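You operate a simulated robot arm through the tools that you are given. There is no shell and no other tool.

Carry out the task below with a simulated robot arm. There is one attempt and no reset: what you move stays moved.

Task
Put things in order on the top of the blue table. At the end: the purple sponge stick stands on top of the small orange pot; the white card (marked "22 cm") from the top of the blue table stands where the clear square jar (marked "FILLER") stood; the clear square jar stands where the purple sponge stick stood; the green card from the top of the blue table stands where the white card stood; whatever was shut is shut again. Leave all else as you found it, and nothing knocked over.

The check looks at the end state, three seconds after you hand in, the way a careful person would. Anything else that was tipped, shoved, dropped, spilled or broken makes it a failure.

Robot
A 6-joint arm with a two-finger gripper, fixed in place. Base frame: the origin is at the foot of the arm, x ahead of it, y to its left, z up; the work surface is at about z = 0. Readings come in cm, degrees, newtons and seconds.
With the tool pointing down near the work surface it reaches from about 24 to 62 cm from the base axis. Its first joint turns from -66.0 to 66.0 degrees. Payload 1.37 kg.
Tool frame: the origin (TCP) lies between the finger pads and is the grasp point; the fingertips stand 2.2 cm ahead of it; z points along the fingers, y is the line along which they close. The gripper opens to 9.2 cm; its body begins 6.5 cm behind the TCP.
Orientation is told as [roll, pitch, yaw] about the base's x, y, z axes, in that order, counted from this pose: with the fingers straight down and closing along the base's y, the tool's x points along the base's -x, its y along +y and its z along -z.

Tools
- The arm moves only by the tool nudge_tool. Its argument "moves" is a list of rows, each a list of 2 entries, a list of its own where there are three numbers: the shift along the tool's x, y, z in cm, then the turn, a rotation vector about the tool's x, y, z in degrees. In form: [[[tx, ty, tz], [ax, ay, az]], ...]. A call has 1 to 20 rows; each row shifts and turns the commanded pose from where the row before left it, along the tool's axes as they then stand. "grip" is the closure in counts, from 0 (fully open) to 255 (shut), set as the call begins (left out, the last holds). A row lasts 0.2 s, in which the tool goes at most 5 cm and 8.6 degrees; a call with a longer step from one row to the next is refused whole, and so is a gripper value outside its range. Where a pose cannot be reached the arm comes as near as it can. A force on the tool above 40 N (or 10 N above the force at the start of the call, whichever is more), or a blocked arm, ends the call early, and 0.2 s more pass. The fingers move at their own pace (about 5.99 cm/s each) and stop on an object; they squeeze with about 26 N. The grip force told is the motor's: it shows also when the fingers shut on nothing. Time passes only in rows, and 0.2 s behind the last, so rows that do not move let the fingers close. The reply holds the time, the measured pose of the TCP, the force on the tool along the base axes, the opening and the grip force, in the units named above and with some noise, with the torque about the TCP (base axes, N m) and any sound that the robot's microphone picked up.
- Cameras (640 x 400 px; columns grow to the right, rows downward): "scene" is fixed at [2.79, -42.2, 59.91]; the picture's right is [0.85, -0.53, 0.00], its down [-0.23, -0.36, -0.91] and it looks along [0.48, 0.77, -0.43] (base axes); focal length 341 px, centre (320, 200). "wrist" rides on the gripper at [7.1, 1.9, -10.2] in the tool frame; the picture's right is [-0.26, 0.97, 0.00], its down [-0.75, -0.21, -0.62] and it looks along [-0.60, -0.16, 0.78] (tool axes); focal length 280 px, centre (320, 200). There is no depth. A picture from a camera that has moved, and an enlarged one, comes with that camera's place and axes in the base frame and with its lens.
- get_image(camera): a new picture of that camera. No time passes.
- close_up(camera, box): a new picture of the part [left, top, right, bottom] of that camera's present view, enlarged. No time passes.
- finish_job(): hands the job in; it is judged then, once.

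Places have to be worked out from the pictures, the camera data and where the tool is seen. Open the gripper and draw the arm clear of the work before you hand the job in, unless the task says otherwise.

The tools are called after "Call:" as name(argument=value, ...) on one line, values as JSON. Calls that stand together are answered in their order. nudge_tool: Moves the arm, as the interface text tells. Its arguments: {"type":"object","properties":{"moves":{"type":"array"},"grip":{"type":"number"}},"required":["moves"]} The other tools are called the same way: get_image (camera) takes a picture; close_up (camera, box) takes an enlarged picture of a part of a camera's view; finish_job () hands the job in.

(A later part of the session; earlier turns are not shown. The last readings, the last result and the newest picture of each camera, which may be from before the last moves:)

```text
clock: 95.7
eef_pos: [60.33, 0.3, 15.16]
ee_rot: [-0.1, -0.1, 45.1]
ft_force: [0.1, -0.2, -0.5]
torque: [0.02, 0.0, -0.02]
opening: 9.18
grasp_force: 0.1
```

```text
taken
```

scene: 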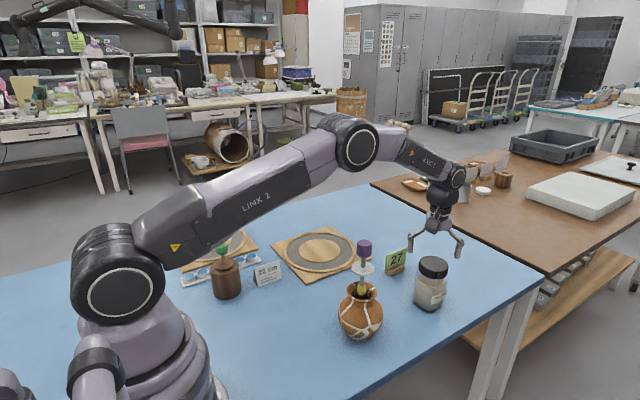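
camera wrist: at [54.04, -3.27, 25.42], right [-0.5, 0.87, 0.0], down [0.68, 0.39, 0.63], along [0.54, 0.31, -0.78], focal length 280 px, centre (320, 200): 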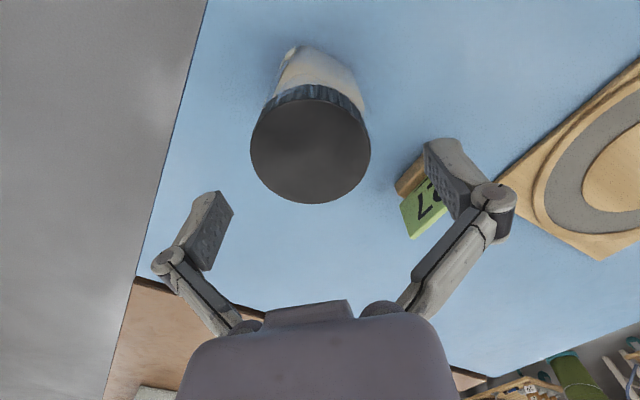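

Call:
close_up(camera="wrist", box=[220, 30, 400, 220])

Call:
close_up(camera="scene", box=[380, 200, 480, 330])

```text
2.11 times, centred on (310, 125) of wrist
camera zoom: at [54.04, -3.27, 25.42], right [-0.5, 0.87, 0.0], down [0.68, 0.39, 0.63], along [0.54, 0.31, -0.78], focal length 590 px, centre (341, 358)
```

zoom: 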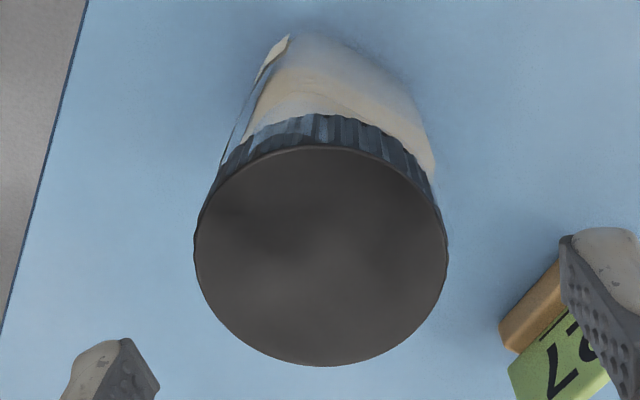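

```text
3.08 times, centred on (430, 265) of scene
camera zoom: at [2.79, -42.2, 59.91], right [0.85, -0.53, 0.0], down [-0.23, -0.36, -0.91], along [0.48, 0.77, -0.43], focal length 1050 px, centre (-18, 0)
```

zoom: 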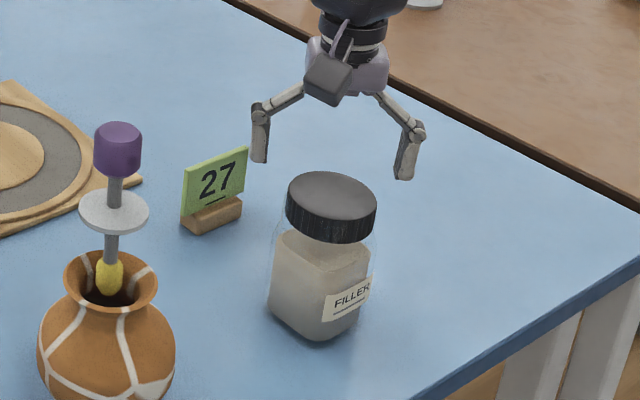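

In the rotated frame the jar is 0.5 cm toward the tool's −y. I correct that and descend to z 10.5, then compare the gaps at both fingers.

Call:
nudge_tool(moves=[[[0, -0.45, 0], [0, 0, 0]], [[0, 0, 1.2], [0, 0, 0]], [[0, 0, 1.5], [0, 0, 0]], [[0, 0, 1.2], [0, 0, 0]], [[0, 0, 0.8], [0, 0, 0]], [[0, 0, 0], [0, 0, 0]], [[0, 0, 0], [0, 0, 0]]], grip=0)

Call:
get_image(camera="wrist")

Call:
close_up(camera="scene", box=[385, 220, 475, 320])

```text
clock: 97.3
eef_pos: [60.76, -0.04, 10.46]
ee_rot: [-0.1, -0.1, 45.0]
ft_force: [0.2, 0.6, -1.3]
torque: [0.04, -0.02, 0.01]
opening: 9.18
grasp_force: 0.1
```

```text
taken
camera wrist: at [54.45, -3.53, 20.74], right [-0.5, 0.87, 0.0], down [0.68, 0.39, 0.63], along [0.54, 0.31, -0.78], focal length 280 px, centre (320, 200)
```

wrist: 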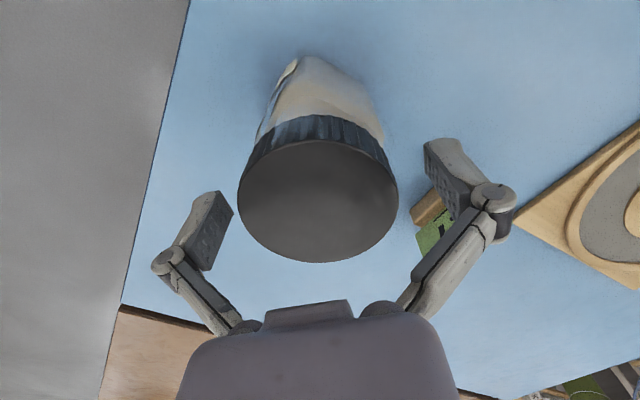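

```text
4.00 times, centred on (430, 270) of scene
camera zoom: at [2.79, -42.2, 59.91], right [0.85, -0.53, 0.0], down [-0.23, -0.36, -0.91], along [0.48, 0.77, -0.43], focal length 1366 px, centre (-120, -80)
```

zoom: 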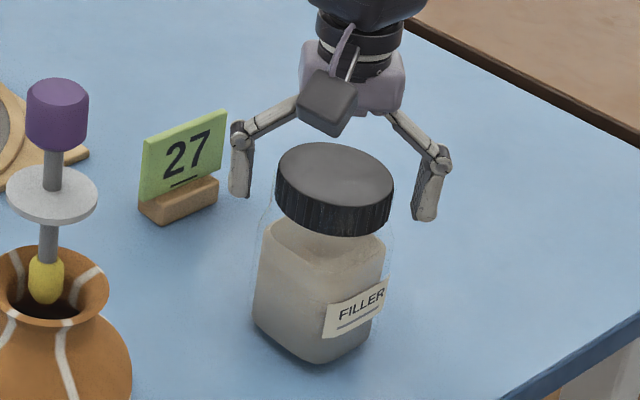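

The two views disagree slightly about centring, so I enlarge the scene view, which looks almost straight along the pads.

Call:
close_up(camera="scene", box=[405, 235, 465, 285])

Call:
close_up(camera="wrist", box=[190, 100, 470, 280])

```text
8.00 times, centred on (435, 260) of scene
camera zoom: at [2.79, -42.2, 59.91], right [0.85, -0.53, 0.0], down [-0.23, -0.36, -0.91], along [0.48, 0.77, -0.43], focal length 2731 px, centre (-600, -280)
```

zoom: 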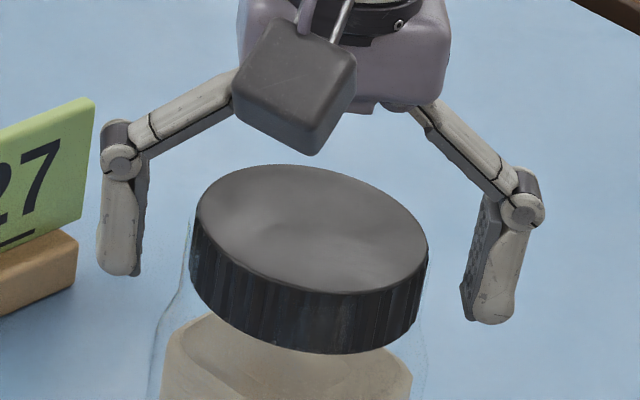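

```text
2.22 times, centred on (330, 190) of wrist
camera zoom: at [54.45, -3.53, 20.74], right [-0.5, 0.87, 0.0], down [0.68, 0.39, 0.63], along [0.54, 0.31, -0.78], focal length 623 px, centre (298, 222)
```

zoom: 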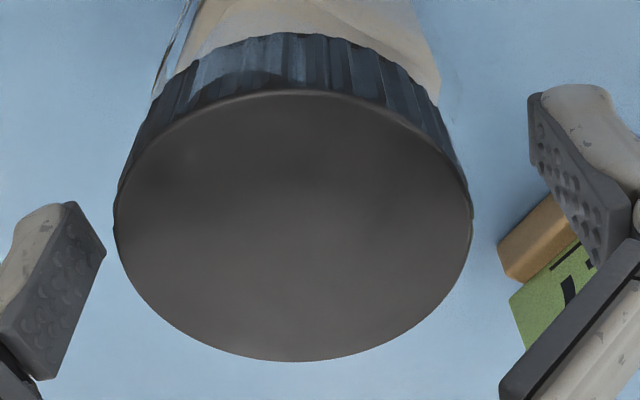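

Scene geometry shows the fingers centred on the jar along the closing direction within 0.1 cm, and the wrist view agrees. I descend slowly to z ≈ 8.2 around the jar's corners.

Call:
nudge_tool(moves=[[[0, 0, 0.5], [0, 0, 0]], [[0, 0, 0.5], [0, 0, 0]], [[0, 0, 0.5], [0, 0, 0]], [[0, 0, 0.4], [0, 0, 0]], [[0, 0, 0.3], [0, 0, 0]], [[0, 0, 0], [0, 0, 0]], [[0, 0, 0], [0, 0, 0]]], grip=0)

Call:
close_up(camera="scene", box=[395, 235, 475, 315])

Call:
close_up(camera="wrist", box=[150, 40, 530, 320])

```text
clock: 98.9
eef_pos: [60.73, -0.14, 8.39]
ee_rot: [-0.1, 0.0, 45.1]
ft_force: [-0.6, -0.1, 0.3]
torque: [-0.02, 0.0, 0.01]
opening: 9.22
grasp_force: 0.0
```

```text
5.00 times, centred on (435, 275) of scene
camera zoom: at [2.79, -42.2, 59.91], right [0.85, -0.53, 0.0], down [-0.23, -0.36, -0.91], along [0.48, 0.77, -0.43], focal length 1707 px, centre (-255, -175)
```

zoom: 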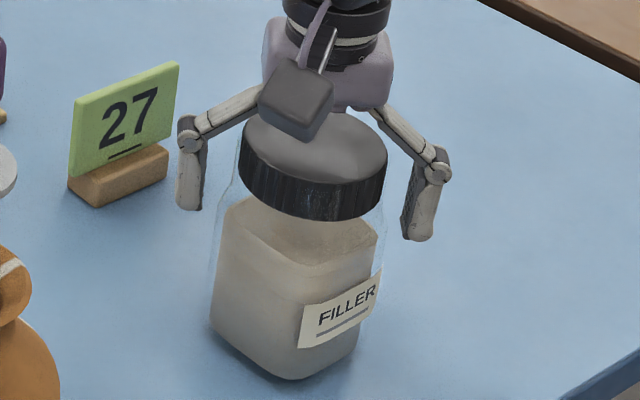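

```text
1.43 times, centred on (340, 180) of wrist
camera zoom: at [54.38, -3.59, 18.54], right [-0.5, 0.87, 0.0], down [0.68, 0.39, 0.63], along [0.54, 0.31, -0.78], focal length 401 px, centre (291, 229)
```

zoom: 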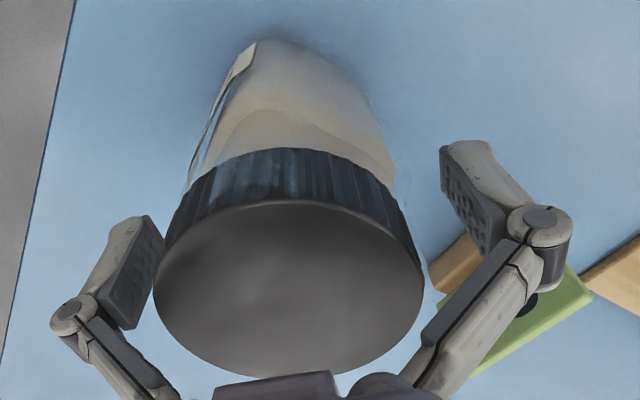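

No contact; the fingertips are at mid-body height outside the corners. I close on the diagonal.

Call:
nudge_tool(moves=[[[0, 0, 0], [0, 0, 0]], [[0, 0, 0], [0, 0, 0]], [[0, 0, 0], [0, 0, 0]], [[0, 0, 0], [0, 0, 0]]], grip=255)

Call:
close_up(camera="scene", box=[395, 235, 475, 315])

Call:
close_up(camera="wrist", box=[150, 40, 530, 320])

```text
clock: 99.9
eef_pos: [60.77, -0.04, 8.45]
ee_rot: [-0.1, -0.1, 44.9]
ft_force: [0.6, -1.5, 5.0]
torque: [-0.01, -0.14, -0.07]
opening: 7.8
grasp_force: 26.5
```

```text
5.00 times, centred on (435, 275) of scene
camera zoom: at [2.79, -42.2, 59.91], right [0.85, -0.53, 0.0], down [-0.23, -0.36, -0.91], along [0.48, 0.77, -0.42], focal length 1707 px, centre (-255, -175)
```

zoom: 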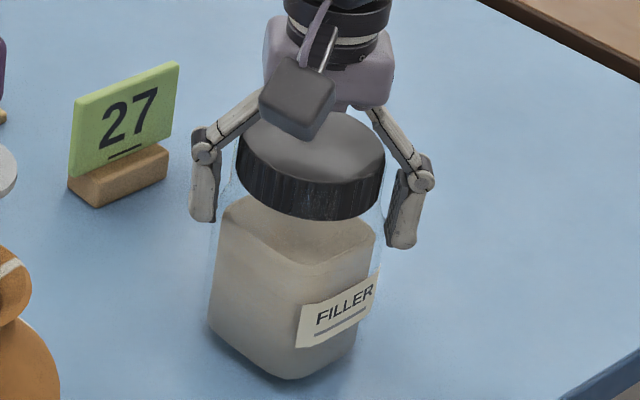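

```text
1.43 times, centred on (340, 180) of wrist
camera zoom: at [54.4, -3.6, 18.6], right [-0.5, 0.87, 0.0], down [0.67, 0.39, 0.63], along [0.54, 0.31, -0.78], focal length 401 px, centre (291, 229)
```

zoom: 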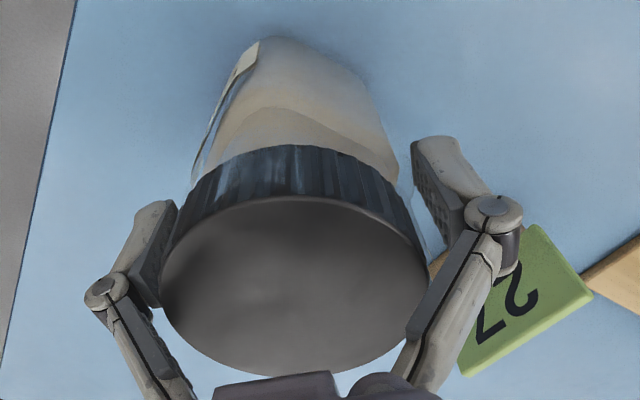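

Holding at 7.8 cm opening with 26 N: that is the body's diagonal, below the lid. I lift 1 cm slowly as a test.

Call:
nudge_tool(moves=[[[0, 0, -0.2], [0, 0, 0]], [[0, 0, -0.3], [0, 0, 0]], [[0, 0, -0.3], [0, 0, 0]], [[0, 0, -0.2], [0, 0, 0]], [[0, 0, 0], [0, 0, 0]], [[0, 0, 0], [0, 0, 0]]], grip=255)

Call:
close_up(camera="scene", box=[395, 235, 475, 315])

Call:
close_up(camera="wrist", box=[150, 40, 530, 320])

```text
clock: 101.3
eef_pos: [60.82, 0.03, 9.41]
ee_rot: [-0.1, -0.1, 45.0]
ft_force: [0.0, -0.6, -5.4]
torque: [0.01, 0.0, 0.03]
opening: 7.84
grasp_force: 25.8
```

```text
5.00 times, centred on (435, 275) of scene
camera zoom: at [2.79, -42.2, 59.91], right [0.85, -0.53, 0.0], down [-0.23, -0.36, -0.91], along [0.48, 0.77, -0.43], focal length 1707 px, centre (-255, -175)
```

zoom: 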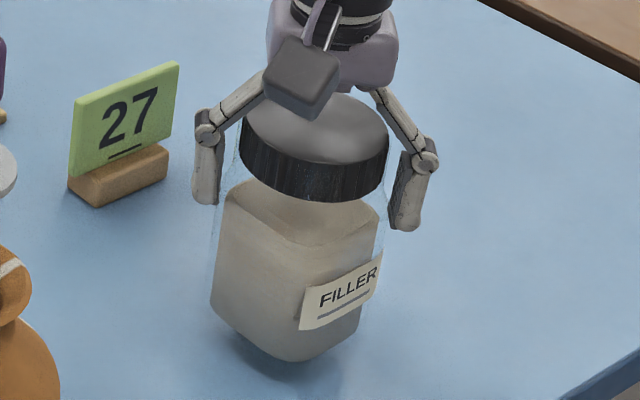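

```text
1.43 times, centred on (340, 180) of wrist
camera zoom: at [54.51, -3.56, 19.58], right [-0.5, 0.87, 0.0], down [0.68, 0.39, 0.63], along [0.54, 0.31, -0.78], focal length 401 px, centre (291, 229)
```

zoom: 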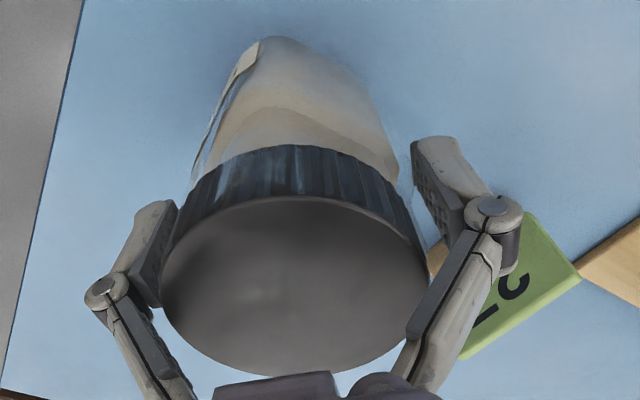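

The jar (about 0.55 kg) lifts cleanly with its lid on. I lift it to z ≈ 22 so it clears everything on the table.

Call:
nudge_tool(moves=[[[0, 0, -0.5], [0, 0, 0]], [[0, 0, -1], [0, 0, 0]], [[0, 0, -1.5], [0, 0, 0]], [[0, 0, -2], [0, 0, 0]], [[0, 0, -2], [0, 0, 0]], [[0, 0, -2], [0, 0, 0]], [[0, 0, -2], [0, 0, 0]], [[0, 0, -1], [0, 0, 0]], [[0, 0, -0.5], [0, 0, 0]], [[0, 0, 0], [0, 0, 0]], [[0, 0, 0], [0, 0, 0]]], grip=255)

Call:
get_image(camera="scene")

Call:
get_image(camera="wrist")

```text
clock: 103.7
eef_pos: [60.76, -0.01, 21.78]
ee_rot: [-0.1, -0.1, 45.0]
ft_force: [0.3, -0.1, -5.1]
torque: [0.0, -0.01, 0.03]
opening: 7.83
grasp_force: 25.8
```

```text
taken
```

scene: 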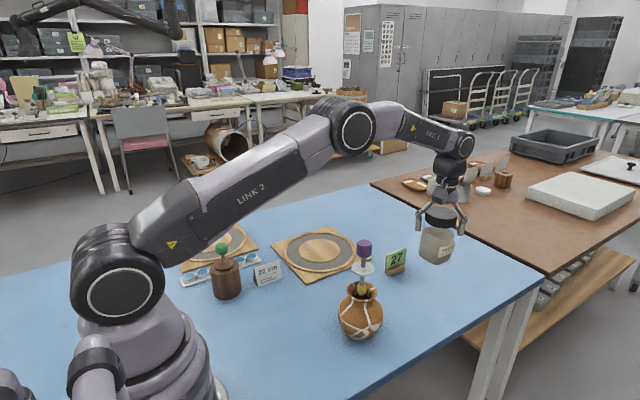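

```text
taken
camera wrist: at [54.35, -3.53, 32.02], right [-0.5, 0.87, 0.0], down [0.68, 0.39, 0.63], along [0.54, 0.31, -0.78], focal length 280 px, centre (320, 200)
```

wrist: 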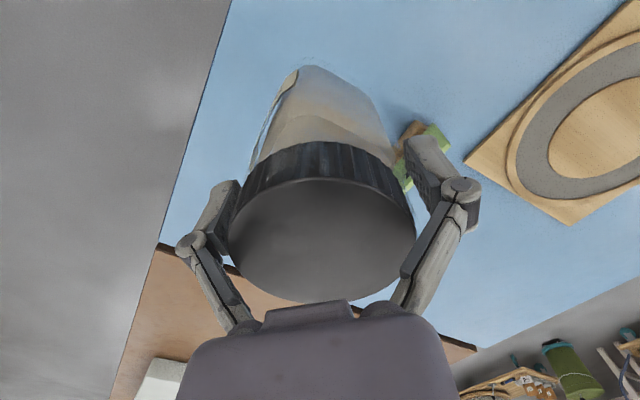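

Jar bottom is at z ≈ 13.4. I carry it around the +y side of the pot and stick, keeping well away from them: first to (54, 12), then (42, 18).

Call:
nudge_tool(moves=[[[-0.184, 0.665, 0], [0, 0, 0]], [[-0.368, 1.329, 0], [0, 0, 0]], [[-0.515, 1.861, 0], [0, 0, 0]], [[-0.515, 1.861, 0], [0, 0, 0]], [[-0.515, 1.861, 0], [0, 0, 0]], [[-0.515, 1.861, 0], [0, 0, 0]], [[-0.478, 1.728, 0], [0, 0, 0]], [[-0.368, 1.329, 0], [0, 0, 0]], [[-0.221, 0.797, 0], [0, 0, 0]], [[0.212, 0.637, 0], [0, 0, 0]], [[0.424, 1.273, 0], [0, 0, 0]], [[0.594, 1.782, 0], [0, 0, 0]], [[0.594, 1.782, 0], [0, 0, 0]], [[0.594, 1.782, 0], [0, 0, 0]], [[0.594, 1.782, 0], [0, 0, 0]], [[0.552, 1.655, 0], [0, 0, 0]], [[0.424, 1.273, 0], [0, 0, 0]], [[0.255, 0.764, 0], [0, 0, 0]], [[0, 0, 0], [0, 0, 0]], [[0, 0, 0], [0, 0, 0]]], grip=255)

Call:
get_image(camera="scene")

Call:
get_image(camera="wrist")

```text
clock: 107.9
eef_pos: [41.96, 18.06, 21.82]
ee_rot: [-0.1, 0.0, 45.0]
ft_force: [0.1, 0.2, -4.4]
torque: [-0.02, -0.01, 0.01]
opening: 7.81
grasp_force: 25.5
```

```text
taken
```

scene: 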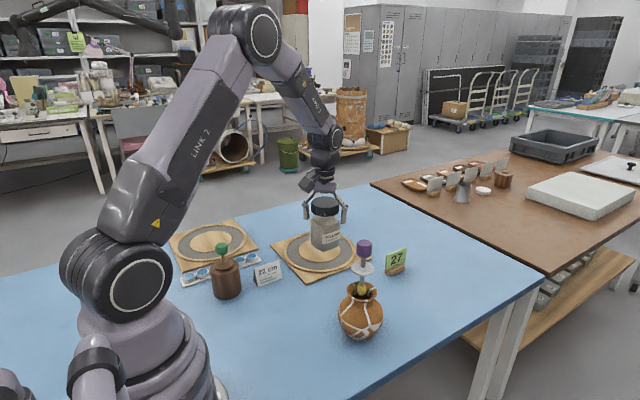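

```text
taken
camera wrist: at [35.52, 14.51, 32.05], right [-0.5, 0.87, 0.0], down [0.68, 0.39, 0.63], along [0.54, 0.31, -0.78], focal length 280 px, centre (320, 200)
```

wrist: 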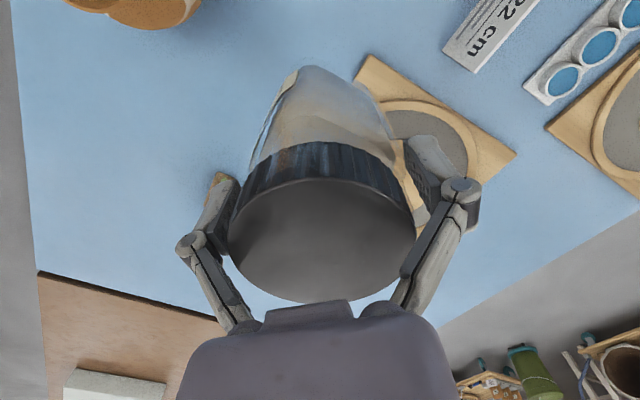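

Everything stands as before. I carry the jar on to the stick's old spot, still high.

Call:
nudge_tool(moves=[[[0.601, 0.325, 0], [0, 0, 0]], [[1.202, 0.65, 0], [0, 0, 0]], [[1.683, 0.91, 0], [0, 0, 0]], [[1.683, 0.91, 0], [0, 0, 0]], [[1.683, 0.91, 0], [0, 0, 0]], [[1.683, 0.91, 0], [0, 0, 0]], [[1.563, 0.845, 0], [0, 0, 0]], [[1.202, 0.65, 0], [0, 0, 0]], [[0.721, 0.39, 0], [0, 0, 0]], [[0, 0, 0], [0, 0, 0]], [[0, 0, 0], [0, 0, 0]]], grip=255)

Call:
get_image(camera="scene")

Call:
get_image(camera="wrist")

```text
clock: 110.3
eef_pos: [29.01, 14.12, 21.93]
ee_rot: [-0.1, 0.0, 45.1]
ft_force: [-0.6, 0.3, -5.2]
torque: [0.01, 0.02, -0.01]
opening: 7.84
grasp_force: 26.9
```

```text
taken
```

scene: 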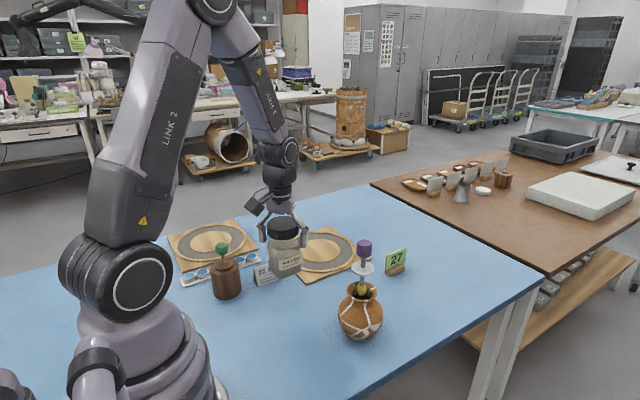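

```text
taken
camera wrist: at [22.56, 10.6, 32.08], right [-0.5, 0.87, 0.0], down [0.68, 0.39, 0.63], along [0.54, 0.31, -0.78], focal length 280 px, centre (320, 200)
```

wrist: 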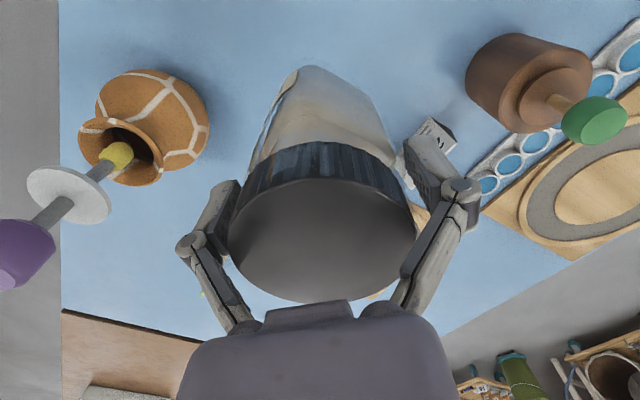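

The jar hangs right above the spot. I lower it to about 0.4 cm above the table.

Call:
nudge_tool(moves=[[[0, 0, 0.6], [0, 0, 0]], [[0, 0, 1.2], [0, 0, 0]], [[0, 0, 2], [0, 0, 0]], [[0, 0, 2], [0, 0, 0]], [[0, 0, 2], [0, 0, 0]], [[0, 0, 2], [0, 0, 0]], [[0, 0, 1.5], [0, 0, 0]], [[0, 0, 1], [0, 0, 0]], [[0, 0, 0.6], [0, 0, 0]], [[0, 0, 0.2], [0, 0, 0]], [[0, 0, 0], [0, 0, 0]], [[0, 0, 0], [0, 0, 0]]], grip=255)

Call:
close_up(camera="scene", box=[235, 220, 345, 340])

```text
clock: 112.9
eef_pos: [28.89, 14.13, 8.61]
ee_rot: [-0.1, -0.2, 45.0]
ft_force: [0.4, -0.9, -4.4]
torque: [-0.02, -0.01, 0.0]
opening: 7.82
grasp_force: 25.4
```

```text
3.33 times, centred on (290, 280) of scene
camera zoom: at [2.79, -42.2, 59.91], right [0.85, -0.53, 0.0], down [-0.23, -0.36, -0.91], along [0.48, 0.77, -0.43], focal length 1138 px, centre (420, -67)
```

zoom: 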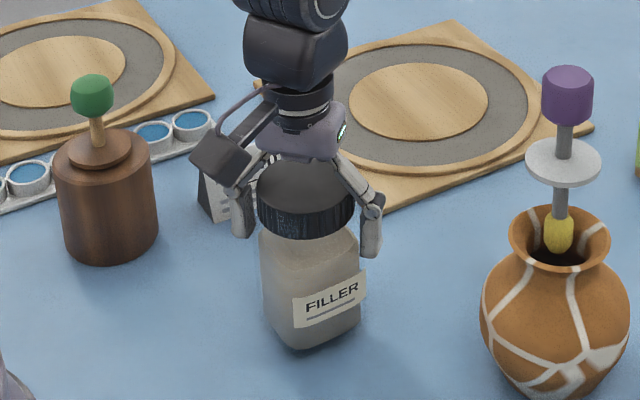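

The jar is over the stick's old place (its base is centred where the stick's foot was, within a few pixels). I lower in small steps until it touches.

Call:
nudge_tool(moves=[[[0, 0, 0.1], [0, 0, 0]], [[0, 0, 0.05], [0, 0, 0]], [[0, 0, 0], [0, 0, 0]], [[0, 0, 0], [0, 0, 0]]], grip=255)

Call:
nudge_tool(moves=[[[0, 0, 0.05], [0, 0, 0]], [[0, 0, 0], [0, 0, 0]], [[0, 0, 0], [0, 0, 0]]], grip=255)

Call:
nudge_tool(moves=[[[0, 0, 0.05], [0, 0, 0]], [[0, 0, 0], [0, 0, 0]], [[0, 0, 0], [0, 0, 0]]], grip=255)

```text
clock: 113.9
eef_pos: [28.95, 14.13, 8.6]
ee_rot: [0.0, 0.0, 45.1]
ft_force: [0.3, 0.1, -5.1]
torque: [0.0, 0.02, -0.01]
opening: 7.82
grasp_force: 26.2
```

```text
clock: 114.7
eef_pos: [28.94, 14.2, 8.47]
ee_rot: [-0.1, -0.1, 45.0]
ft_force: [-0.5, 0.0, -4.5]
torque: [-0.02, 0.0, 0.01]
opening: 7.8
grasp_force: 25.7
```

```text
clock: 115.5
eef_pos: [29.07, 14.08, 8.43]
ee_rot: [-0.2, -0.2, 45.1]
ft_force: [-0.3, 0.1, -5.2]
torque: [-0.02, 0.02, 0.01]
opening: 7.82
grasp_force: 25.6
```

Call:
nudge_tool(moves=[[[0, 0, 0.05], [0, 0, 0]], [[0, 0, 0], [0, 0, 0]], [[0, 0, 0], [0, 0, 0]]], grip=255)

Call:
nudge_tool(moves=[[[0, 0, 0.05], [0, 0, 0]], [[0, 0, 0], [0, 0, 0]], [[0, 0, 0], [0, 0, 0]]], grip=255)

Call:
nudge_tool(moves=[[[0, 0, 0.05], [0, 0, 0]], [[0, 0, 0], [0, 0, 0]], [[0, 0, 0], [0, 0, 0]]], grip=255)

```text
clock: 116.3
eef_pos: [29.1, 14.06, 8.42]
ee_rot: [-0.2, -0.1, 45.0]
ft_force: [-0.4, -2.9, 6.3]
torque: [-0.17, -0.28, -0.1]
opening: 7.8
grasp_force: 25.8
```

```text
clock: 117.1
eef_pos: [29.1, 14.17, 8.4]
ee_rot: [-0.1, -0.2, 45.1]
ft_force: [-1.7, -6.2, 13.0]
torque: [-0.12, 0.0, -0.04]
opening: 7.84
grasp_force: 26.1
```

```text
clock: 117.9
eef_pos: [29.06, 14.02, 8.22]
ee_rot: [-0.2, -0.1, 45.0]
ft_force: [-0.9, 5.0, 8.7]
torque: [0.03, 0.35, -0.11]
opening: 7.83
grasp_force: 26.0
```

The jar is down on the table. I release gradually (7.83 cm ≈ count 38).

Call:
nudge_tool(moves=[[[0, 0, -0.03], [0, 0, 0]], [[0, 0, 0], [0, 0, 0]]], grip=40)

Call:
nudge_tool(moves=[[[0, 0, 0], [0, 0, 0]], [[0, 0, 0], [0, 0, 0]]], grip=33)

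Call:
nudge_tool(moves=[[[0, 0, 0], [0, 0, 0]], [[0, 0, 0], [0, 0, 0]], [[0, 0, 0], [0, 0, 0]]], grip=0)

Call:
close_up(camera="scene", box=[235, 220, 345, 340])

Call:
get_image(camera="wrist")

```text
clock: 118.5
eef_pos: [28.99, 13.89, 8.33]
ee_rot: [-0.1, -0.1, 45.0]
ft_force: [0.8, -0.3, -0.7]
torque: [-0.04, 0.02, 0.0]
opening: 7.85
grasp_force: 0.1
```

```text
clock: 119.1
eef_pos: [29.02, 14.07, 8.34]
ee_rot: [-0.2, -0.2, 45.0]
ft_force: [-0.2, -0.5, -0.3]
torque: [0.0, 0.01, -0.01]
opening: 8.02
grasp_force: 0.1
```

```text
clock: 119.9
eef_pos: [28.87, 13.96, 8.24]
ee_rot: [-0.2, -0.1, 45.1]
ft_force: [0.3, 0.2, -0.5]
torque: [0.0, 0.01, -0.03]
opening: 9.2
grasp_force: 0.1
```

```text
3.33 times, centred on (290, 280) of scene
camera zoom: at [2.79, -42.2, 59.91], right [0.85, -0.53, 0.0], down [-0.23, -0.36, -0.91], along [0.48, 0.77, -0.43], focal length 1138 px, centre (420, -67)
```

zoom: 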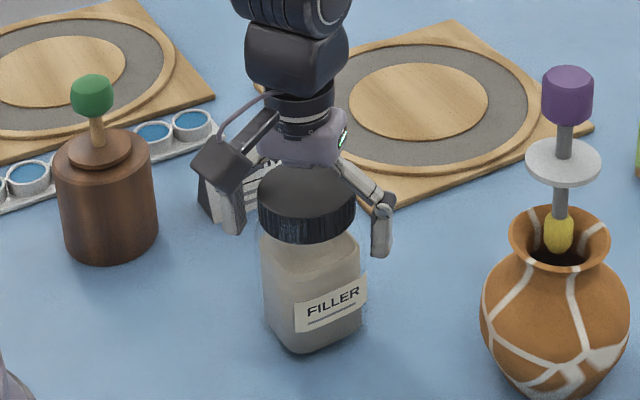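

```text
taken
camera wrist: at [22.59, 10.52, 18.53], right [-0.5, 0.87, 0.0], down [0.68, 0.39, 0.63], along [0.54, 0.31, -0.78], focal length 280 px, centre (320, 200)
```

wrist: 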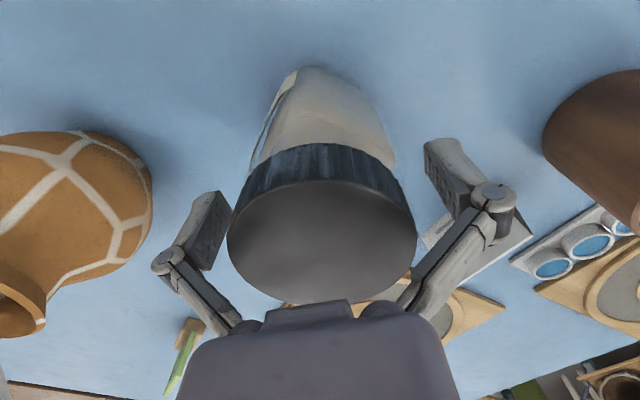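

The jar stands upright on the stick's old spot, lid on. I raise the open gripper straight up, clear of the jar.

Call:
nudge_tool(moves=[[[0, 0, -0.5], [0, 0, 0]], [[0, 0, -1], [0, 0, 0]], [[0, 0, -2], [0, 0, 0]], [[0, 0, -2.5], [0, 0, 0]], [[0, 0, -3], [0, 0, 0]], [[0, 0, -3], [0, 0, 0]], [[0, 0, -2], [0, 0, 0]], [[0, 0, 0], [0, 0, 0]], [[0, 0, 0], [0, 0, 0]]], grip=0)

Call:
get_image(camera="scene")

Call:
get_image(camera="wrist")

```text
clock: 121.9
eef_pos: [29.05, 14.43, 22.54]
ee_rot: [-0.1, -0.1, 44.9]
ft_force: [-0.7, -0.2, 0.3]
torque: [0.02, -0.04, -0.01]
opening: 9.21
grasp_force: 0.0
```

```text
taken
```

scene: 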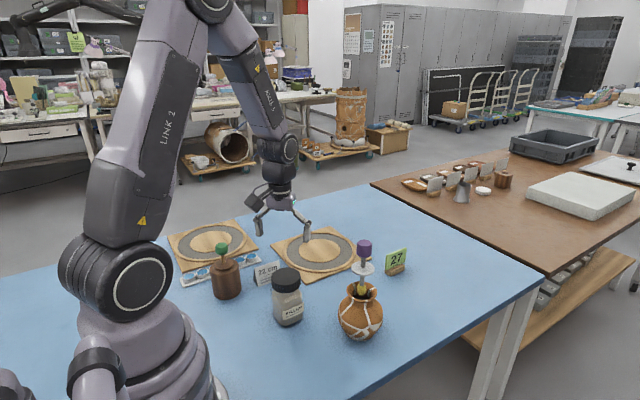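

```text
taken
camera wrist: at [22.67, 10.84, 32.72], right [-0.5, 0.87, 0.0], down [0.68, 0.39, 0.63], along [0.54, 0.31, -0.78], focal length 280 px, centre (320, 200)
```

wrist: 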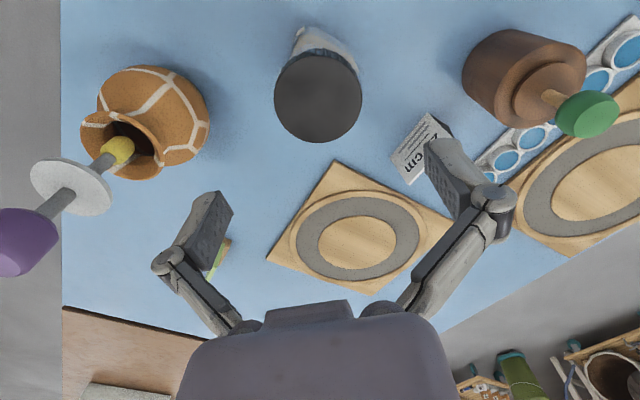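

Jar confirmed at about (28.9, 14.2). Next the white card: I turn the gripper to 90° so the fingers will close on the card's two ends (along x), and move above the card at (30.95, 30.1).

Call:
nudge_tool(moves=[[[0, 0, 0], [0, 0, -7.5]], [[0, 0, 0], [0, 0, -7.5]], [[0, 0, 0], [0, 0, -7.5]], [[0, 0, 0], [0, 0, -7.5]], [[0, 0, 0], [0, 0, -7.5]], [[0, 0, 0], [0, 0, -7.5]], [[-1.2, -0.15, 0], [0, 0, 0]], [[-2.2, -0.27, 0], [0, 0, 0]], [[-2.6, -0.32, 0], [0, 0, 0]], [[-2.6, -0.32, 0], [0, 0, 0]], [[-2.6, -0.32, 0], [0, 0, 0]], [[-2.4, -0.3, 0], [0, 0, 0]], [[-1.5, -0.18, 0], [0, 0, 0]], [[-0.7, -0.09, 0], [0, 0, 0]], [[0, 0, 0], [0, 0, 0]], [[0, 0, 0], [0, 0, 0]]], grip=0)

Call:
get_image(camera="wrist")

Call:
get_image(camera="scene")

```text
clock: 125.3
eef_pos: [30.9, 30.04, 22.29]
ee_rot: [-0.1, 0.0, 90.1]
ft_force: [0.1, 0.1, 0.5]
torque: [0.01, 0.01, -0.01]
opening: 9.17
grasp_force: 0.0
```

```text
taken
camera wrist: at [28.97, 23.06, 32.57], right [-0.97, 0.26, 0.0], down [0.2, 0.75, 0.63], along [0.16, 0.6, -0.78], focal length 280 px, centre (320, 200)
```

wrist: 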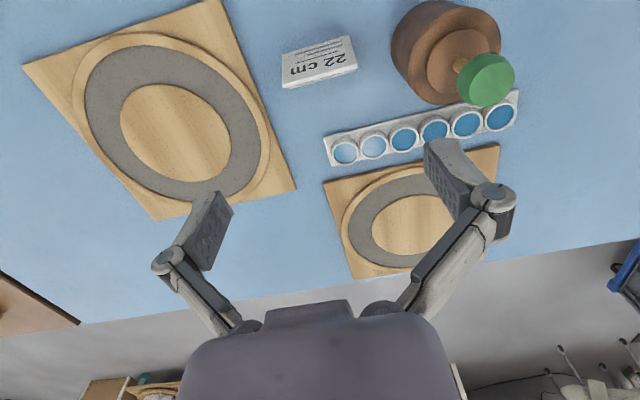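

```text
taken
```

scene: 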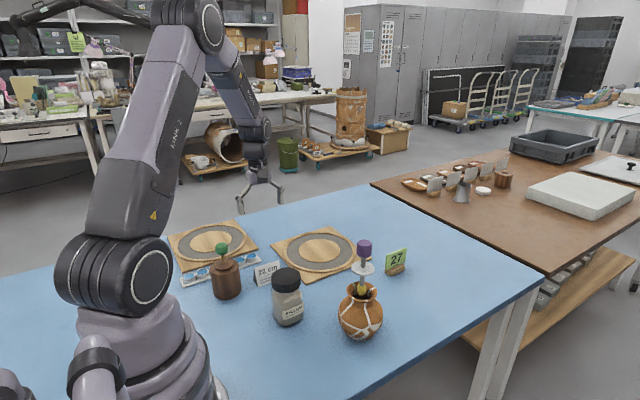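

Call:
close_up(camera="wrist", box=[260, 10, 400, 110])

Call:
close_up(camera="wrist", box=[200, 0, 540, 210])

Call:
close_up(camera="scene", box=[230, 245, 310, 300])

```text
4.00 times, centred on (330, 60) of wrist
camera zoom: at [28.97, 23.06, 32.57], right [-0.97, 0.26, 0.0], down [0.2, 0.75, 0.63], along [0.16, 0.6, -0.78], focal length 1122 px, centre (280, 760)
```

zoom: 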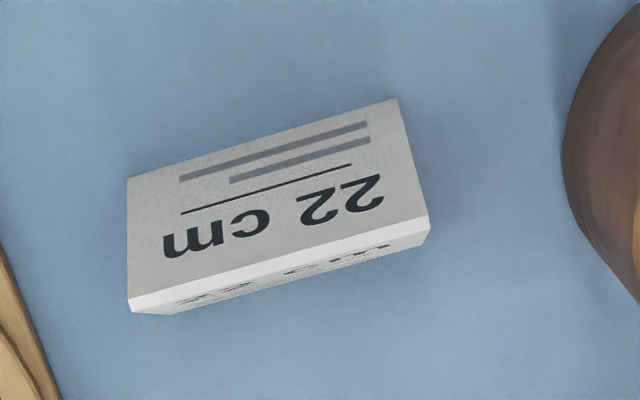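

```text
1.88 times, centred on (370, 105) of wrist
camera zoom: at [28.97, 23.06, 32.57], right [-0.97, 0.26, 0.0], down [0.2, 0.75, 0.63], along [0.16, 0.6, -0.78], focal length 528 px, centre (226, 379)
```

zoom: 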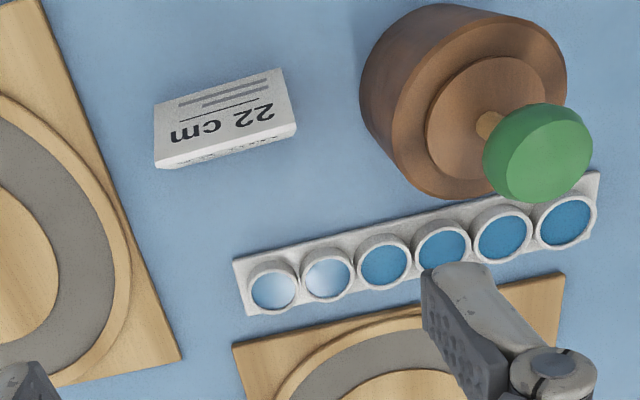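

```text
7.27 times, centred on (270, 272) of scene
camera zoom: at [2.79, -42.2, 59.91], right [0.85, -0.53, 0.0], down [-0.23, -0.36, -0.91], along [0.48, 0.77, -0.43], focal length 2483 px, centre (684, -327)
```

zoom: 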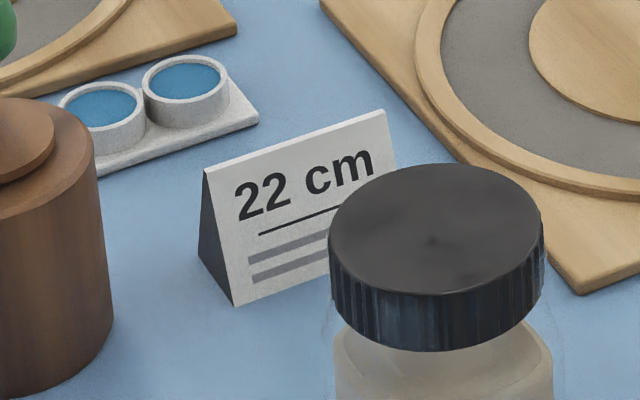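

The card's ridge is centred on the gripper within 0.1 cm and parallel to the closing direction (length 7.2 cm). I narrow the opening to 8.3 cm to keep clear of the brown pot and descend to z 4.5, then check.

Call:
nudge_tool(moves=[[[0, 0, 1.5], [0, 0, 0]], [[0, 0, 3], [0, 0, 0]], [[0, 0, 3], [0, 0, 0]], [[0, 0, 3], [0, 0, 0]], [[0, 0, 2.5], [0, 0, 0]], [[0, 0, 2], [0, 0, 0]], [[0, 0, 1.5], [0, 0, 0]], [[0, 0, 1], [0, 0, 0]], [[0, 0, 0.3], [0, 0, 0]], [[0, 0, 0], [0, 0, 0]], [[0, 0, 0], [0, 0, 0]]], grip=25)

Call:
get_image(camera="wrist")

Call:
close_up(camera="scene", box=[210, 215, 320, 310])

```text
clock: 127.7
eef_pos: [30.8, 29.96, 4.31]
ee_rot: [-0.1, 0.0, 90.0]
ft_force: [0.6, 0.3, 0.1]
torque: [0.01, 0.01, 0.0]
opening: 8.3
grasp_force: 0.0
```

```text
taken
camera wrist: at [29.01, 22.96, 14.62], right [-0.97, 0.26, 0.0], down [0.2, 0.75, 0.63], along [0.16, 0.6, -0.78], focal length 280 px, centre (320, 200)
```

wrist: 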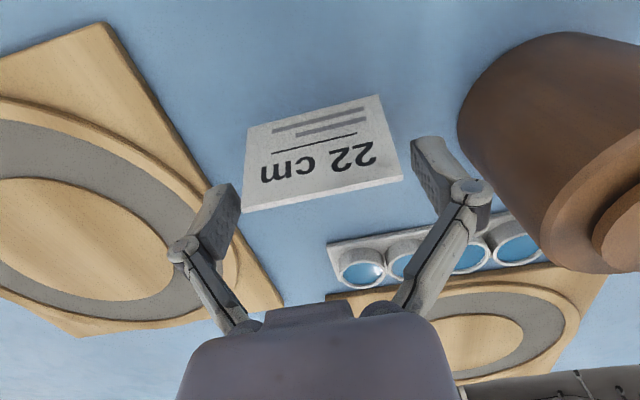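

```text
4.21 times, centred on (265, 262) of scene
camera zoom: at [2.79, -42.2, 59.91], right [0.85, -0.53, 0.0], down [-0.23, -0.36, -0.91], along [0.48, 0.77, -0.43], focal length 1438 px, centre (552, -63)
```

zoom: 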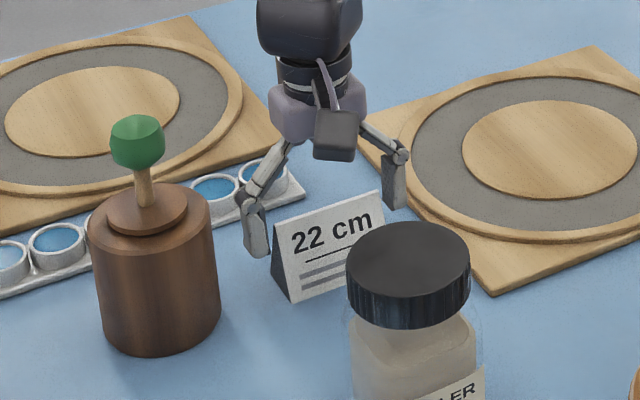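

Both fingers straddle the card's ends evenly. I lower 1.1 cm more and close gently.

Call:
nudge_tool(moves=[[[0, 0, 0.5], [0, 0, 0]], [[0, 0, 0.4], [0, 0, 0]], [[0, 0, 0.2], [0, 0, 0]], [[0, 0, 0], [0, 0, 0]], [[0, 0, 0], [0, 0, 0]]], grip=25)

Call:
nudge_tool(moves=[[[0, 0, 0], [0, 0, 0]], [[0, 0, 0], [0, 0, 0]], [[0, 0, 0], [0, 0, 0]], [[0, 0, 0], [0, 0, 0]]], grip=68)

Call:
get_image(camera="wrist")

Call:
close_up(camera="scene", box=[210, 215, 320, 310])

```text
clock: 128.9
eef_pos: [30.98, 29.88, 3.5]
ee_rot: [-0.1, 0.0, 89.9]
ft_force: [-0.1, 0.3, 0.9]
torque: [-0.03, 0.0, 0.02]
opening: 8.27
grasp_force: 0.0
```

```text
clock: 129.9
eef_pos: [30.96, 29.91, 3.46]
ee_rot: [-0.1, 0.0, 90.1]
ft_force: [-0.1, -0.9, 6.6]
torque: [-0.04, 0.02, 0.01]
opening: 7.05
grasp_force: 25.9
```

```text
taken
camera wrist: at [29.01, 22.92, 13.65], right [-0.97, 0.26, 0.0], down [0.2, 0.75, 0.63], along [0.17, 0.6, -0.78], focal length 280 px, centre (320, 200)
```

wrist: 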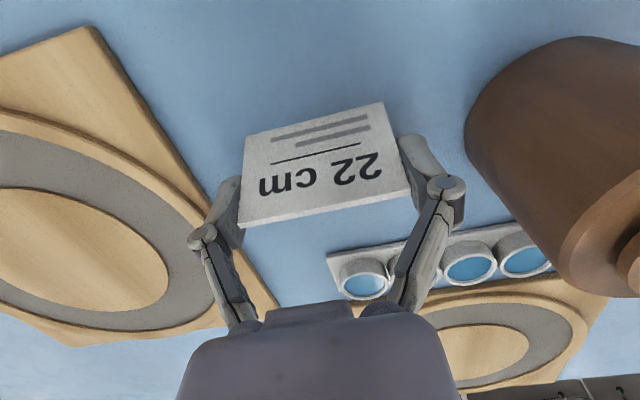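

```text
4.21 times, centred on (265, 262) of scene
camera zoom: at [2.79, -42.2, 59.91], right [0.85, -0.53, 0.0], down [-0.23, -0.36, -0.91], along [0.48, 0.77, -0.42], focal length 1438 px, centre (552, -63)
```

zoom: 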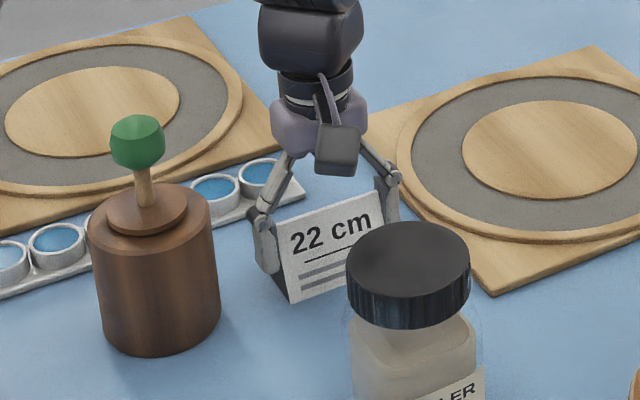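

The white card is held by its ends (7.05 cm). Its resting tool pose is (30.96, 29.93, 3.4). I lift it straight up.

Call:
nudge_tool(moves=[[[0, 0, -0.4], [0, 0, 0]], [[0, 0, -1], [0, 0, 0]], [[0, 0, -2], [0, 0, 0]], [[0, 0, -3], [0, 0, 0]], [[0, 0, -3], [0, 0, 0]], [[0, 0, -3], [0, 0, 0]], [[0, 0, -2.5], [0, 0, 0]], [[0, 0, -1.5], [0, 0, 0]], [[0, 0, 0], [0, 0, 0]], [[0, 0, 0], [0, 0, 0]]], grip=68)

Call:
get_image(camera="wrist")

Call:
get_image(camera="scene")

```text
clock: 132.1
eef_pos: [31.11, 29.8, 19.75]
ee_rot: [-0.1, 0.0, 90.0]
ft_force: [-0.5, 0.2, 0.4]
torque: [-0.01, -0.01, 0.01]
opening: 7.03
grasp_force: 25.8
```

```text
taken
camera wrist: at [29.16, 22.8, 30.04], right [-0.97, 0.26, 0.0], down [0.2, 0.75, 0.63], along [0.16, 0.6, -0.78], focal length 280 px, centre (320, 200)
```

wrist: 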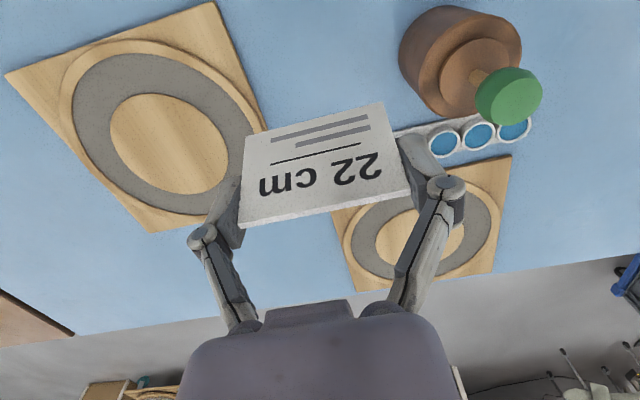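

```text
taken
```

scene: 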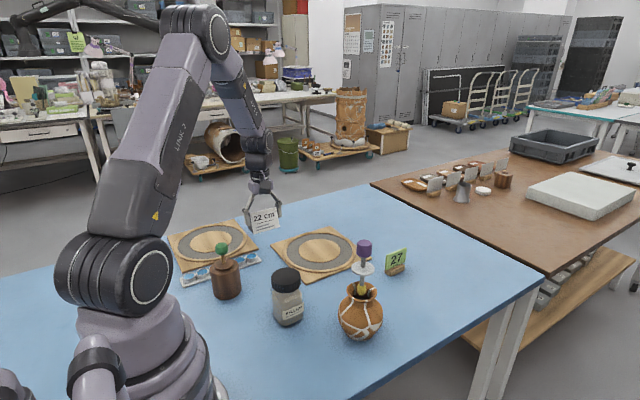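

The card is secure. I carry it toward (52, 20), keeping well clear of the stick on the pot.

Call:
nudge_tool(moves=[[[0.396, -0.84, 0], [0, 0, 0]], [[0.792, -1.68, 0], [0, 0, 0]], [[1.188, -2.52, 0], [0, 0, 0]], [[1.287, -2.73, 0], [0, 0, 0]], [[1.287, -2.73, 0], [0, 0, 0]], [[1.287, -2.73, 0], [0, 0, 0]], [[1.287, -2.73, 0], [0, 0, 0]], [[1.188, -2.52, 0], [0, 0, 0]], [[0.792, -1.68, 0], [0, 0, 0]], [[0.396, -0.84, 0], [0, 0, 0]], [[0, 0, 0], [0, 0, 0]]], grip=68)

Call:
nudge_tool(moves=[[[1.0, -0.4375, 0], [0, 0, 0]], [[2.0, -0.875, 0], [0, 0, 0]], [[2.8, -1.225, 0], [0, 0, 0]], [[2.8, -1.225, 0], [0, 0, 0]], [[2.8, -1.225, 0], [0, 0, 0]], [[2.8, -1.225, 0], [0, 0, 0]], [[2.8, -1.225, 0], [0, 0, 0]], [[2.0, -0.875, 0], [0, 0, 0]], [[1.0, -0.4375, 0], [0, 0, 0]], [[0, 0, 0], [0, 0, 0]], [[0, 0, 0], [0, 0, 0]]], grip=68)

Call:
get_image(camera="wrist")

Call:
get_image(camera="scene")

```text
clock: 134.5
eef_pos: [52.12, 19.81, 19.85]
ee_rot: [-0.1, 0.0, 90.0]
ft_force: [0.6, -0.6, 0.2]
torque: [-0.01, 0.03, 0.01]
opening: 7.06
grasp_force: 26.3
```

```text
clock: 136.9
eef_pos: [60.54, -0.04, 19.71]
ee_rot: [-0.1, 0.0, 89.9]
ft_force: [0.2, 0.0, -0.2]
torque: [0.0, -0.01, 0.02]
opening: 7.05
grasp_force: 26.0
```

```text
taken
camera wrist: at [58.56, -7.03, 29.98], right [-0.97, 0.26, 0.0], down [0.2, 0.75, 0.63], along [0.16, 0.6, -0.78], focal length 280 px, centre (320, 200)
```

wrist: 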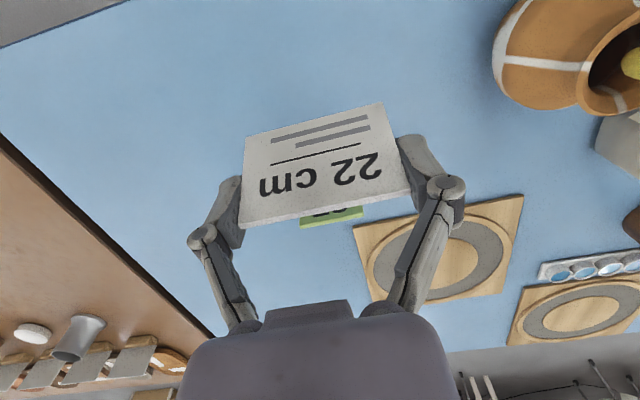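

```text
taken
```

scene: 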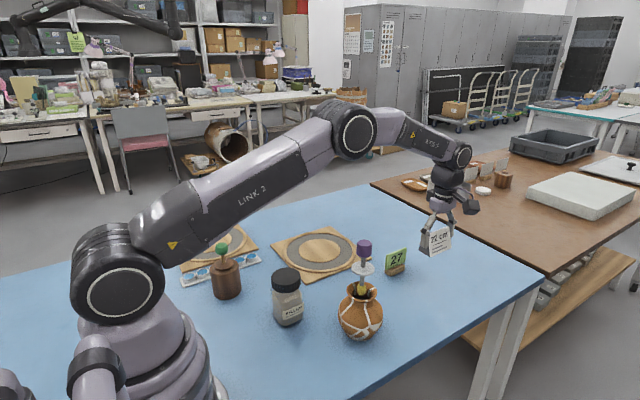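

The card is above the jar's old spot. I shift 0.15 cm toward +x and lower to about 0.5 cm above the table.

Call:
nudge_tool(moves=[[[0, -0.15, 1], [0, 0, 0]], [[0, 0, 2], [0, 0, 0]], [[0, 0, 2.5], [0, 0, 0]], [[0, 0, 2.5], [0, 0, 0]], [[0, 0, 2.5], [0, 0, 0]], [[0, 0, 2], [0, 0, 0]], [[0, 0, 1.5], [0, 0, 0]], [[0, 0, 1], [0, 0, 0]], [[0, 0, 0.7], [0, 0, 0]], [[0, 0, 0.2], [0, 0, 0]], [[0, 0, 0], [0, 0, 0]], [[0, 0, 0], [0, 0, 0]]], grip=68)

Call:
close_up(camera="scene", box=[370, 215, 480, 330])

Call:
get_image(camera="scene")

```text
clock: 139.5
eef_pos: [60.79, 0.06, 4.0]
ee_rot: [-0.1, 0.0, 90.1]
ft_force: [-0.2, 0.3, -0.5]
torque: [0.02, 0.03, 0.0]
opening: 7.06
grasp_force: 25.6
```

```text
3.48 times, centred on (425, 272) of scene
camera zoom: at [2.79, -42.2, 59.91], right [0.85, -0.53, 0.0], down [-0.23, -0.36, -0.91], along [0.48, 0.77, -0.43], focal length 1188 px, centre (-45, -52)
```

zoom: 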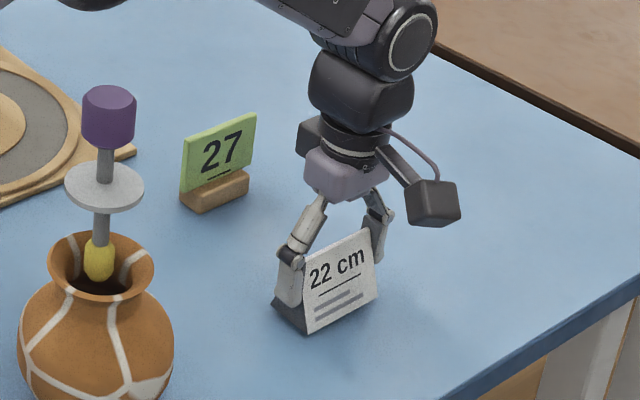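

```text
taken
```

scene: 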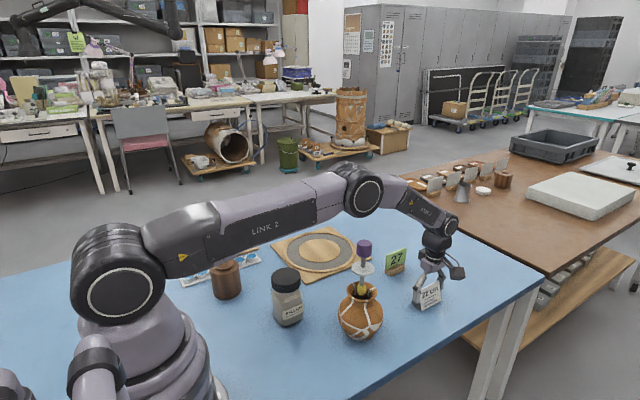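

Clearances are fine (the elbow stays about 7 cm above the stick). I lower in small steps until the card touches.

Call:
nudge_tool(moves=[[[0, 0, 0.1], [0, 0, 0]], [[0, 0, 0.1], [0, 0, 0]], [[0, 0, 0.05], [0, 0, 0]], [[0, 0, 0], [0, 0, 0]], [[0, 0, 0], [0, 0, 0]]], grip=68)

Call:
nudge_tool(moves=[[[0, 0, 0.05], [0, 0, 0]], [[0, 0, 0], [0, 0, 0]], [[0, 0, 0.05], [0, 0, 0]], [[0, 0, 0], [0, 0, 0]]], grip=68)

Call:
nudge_tool(moves=[[[0, 0, 0.05], [0, 0, 0]], [[0, 0, 0], [0, 0, 0]], [[0, 0, 0], [0, 0, 0]]], grip=68)

```text
clock: 140.7
eef_pos: [60.68, 0.01, 3.73]
ee_rot: [-0.1, -0.1, 89.9]
ft_force: [0.3, -0.2, 0.4]
torque: [-0.01, 0.0, 0.01]
opening: 7.07
grasp_force: 26.1
```

```text
clock: 141.7
eef_pos: [60.86, 0.05, 3.55]
ee_rot: [-0.2, -0.1, 90.0]
ft_force: [-0.5, -0.5, 0.8]
torque: [-0.03, 0.03, 0.02]
opening: 7.05
grasp_force: 25.7
```

```text
clock: 142.5
eef_pos: [60.9, 0.03, 3.62]
ee_rot: [-0.1, 0.0, 90.1]
ft_force: [-0.7, 0.2, 0.9]
torque: [-0.02, -0.04, -0.01]
opening: 7.06
grasp_force: 26.3
```

Call:
nudge_tool(moves=[[[0, 0, 0.05], [0, 0, 0]], [[0, 0, 0], [0, 0, 0]], [[0, 0, 0], [0, 0, 0]]], grip=68)

Call:
nudge_tool(moves=[[[0, 0, 0.05], [0, 0, 0]], [[0, 0, 0], [0, 0, 0]], [[0, 0, 0], [0, 0, 0]]], grip=68)

Call:
nudge_tool(moves=[[[0, 0, 0.05], [0, 0, 0]], [[0, 0, 0], [0, 0, 0]], [[0, 0, 0], [0, 0, 0]]], grip=68)

```text
clock: 143.3
eef_pos: [60.72, 0.02, 3.56]
ee_rot: [-0.1, -0.1, 90.1]
ft_force: [-0.7, -0.5, 0.1]
torque: [-0.01, 0.02, 0.0]
opening: 7.08
grasp_force: 26.0
```

```text
clock: 144.1
eef_pos: [60.85, 0.15, 3.51]
ee_rot: [-0.1, 0.0, 90.0]
ft_force: [0.4, 0.0, 3.9]
torque: [-0.05, 0.13, 0.01]
opening: 7.08
grasp_force: 26.0
```

```text
clock: 144.9
eef_pos: [60.77, 0.12, 3.43]
ee_rot: [-0.2, 0.0, 90.0]
ft_force: [1.0, 0.6, 5.5]
torque: [0.05, 0.11, -0.05]
opening: 7.05
grasp_force: 26.1
```

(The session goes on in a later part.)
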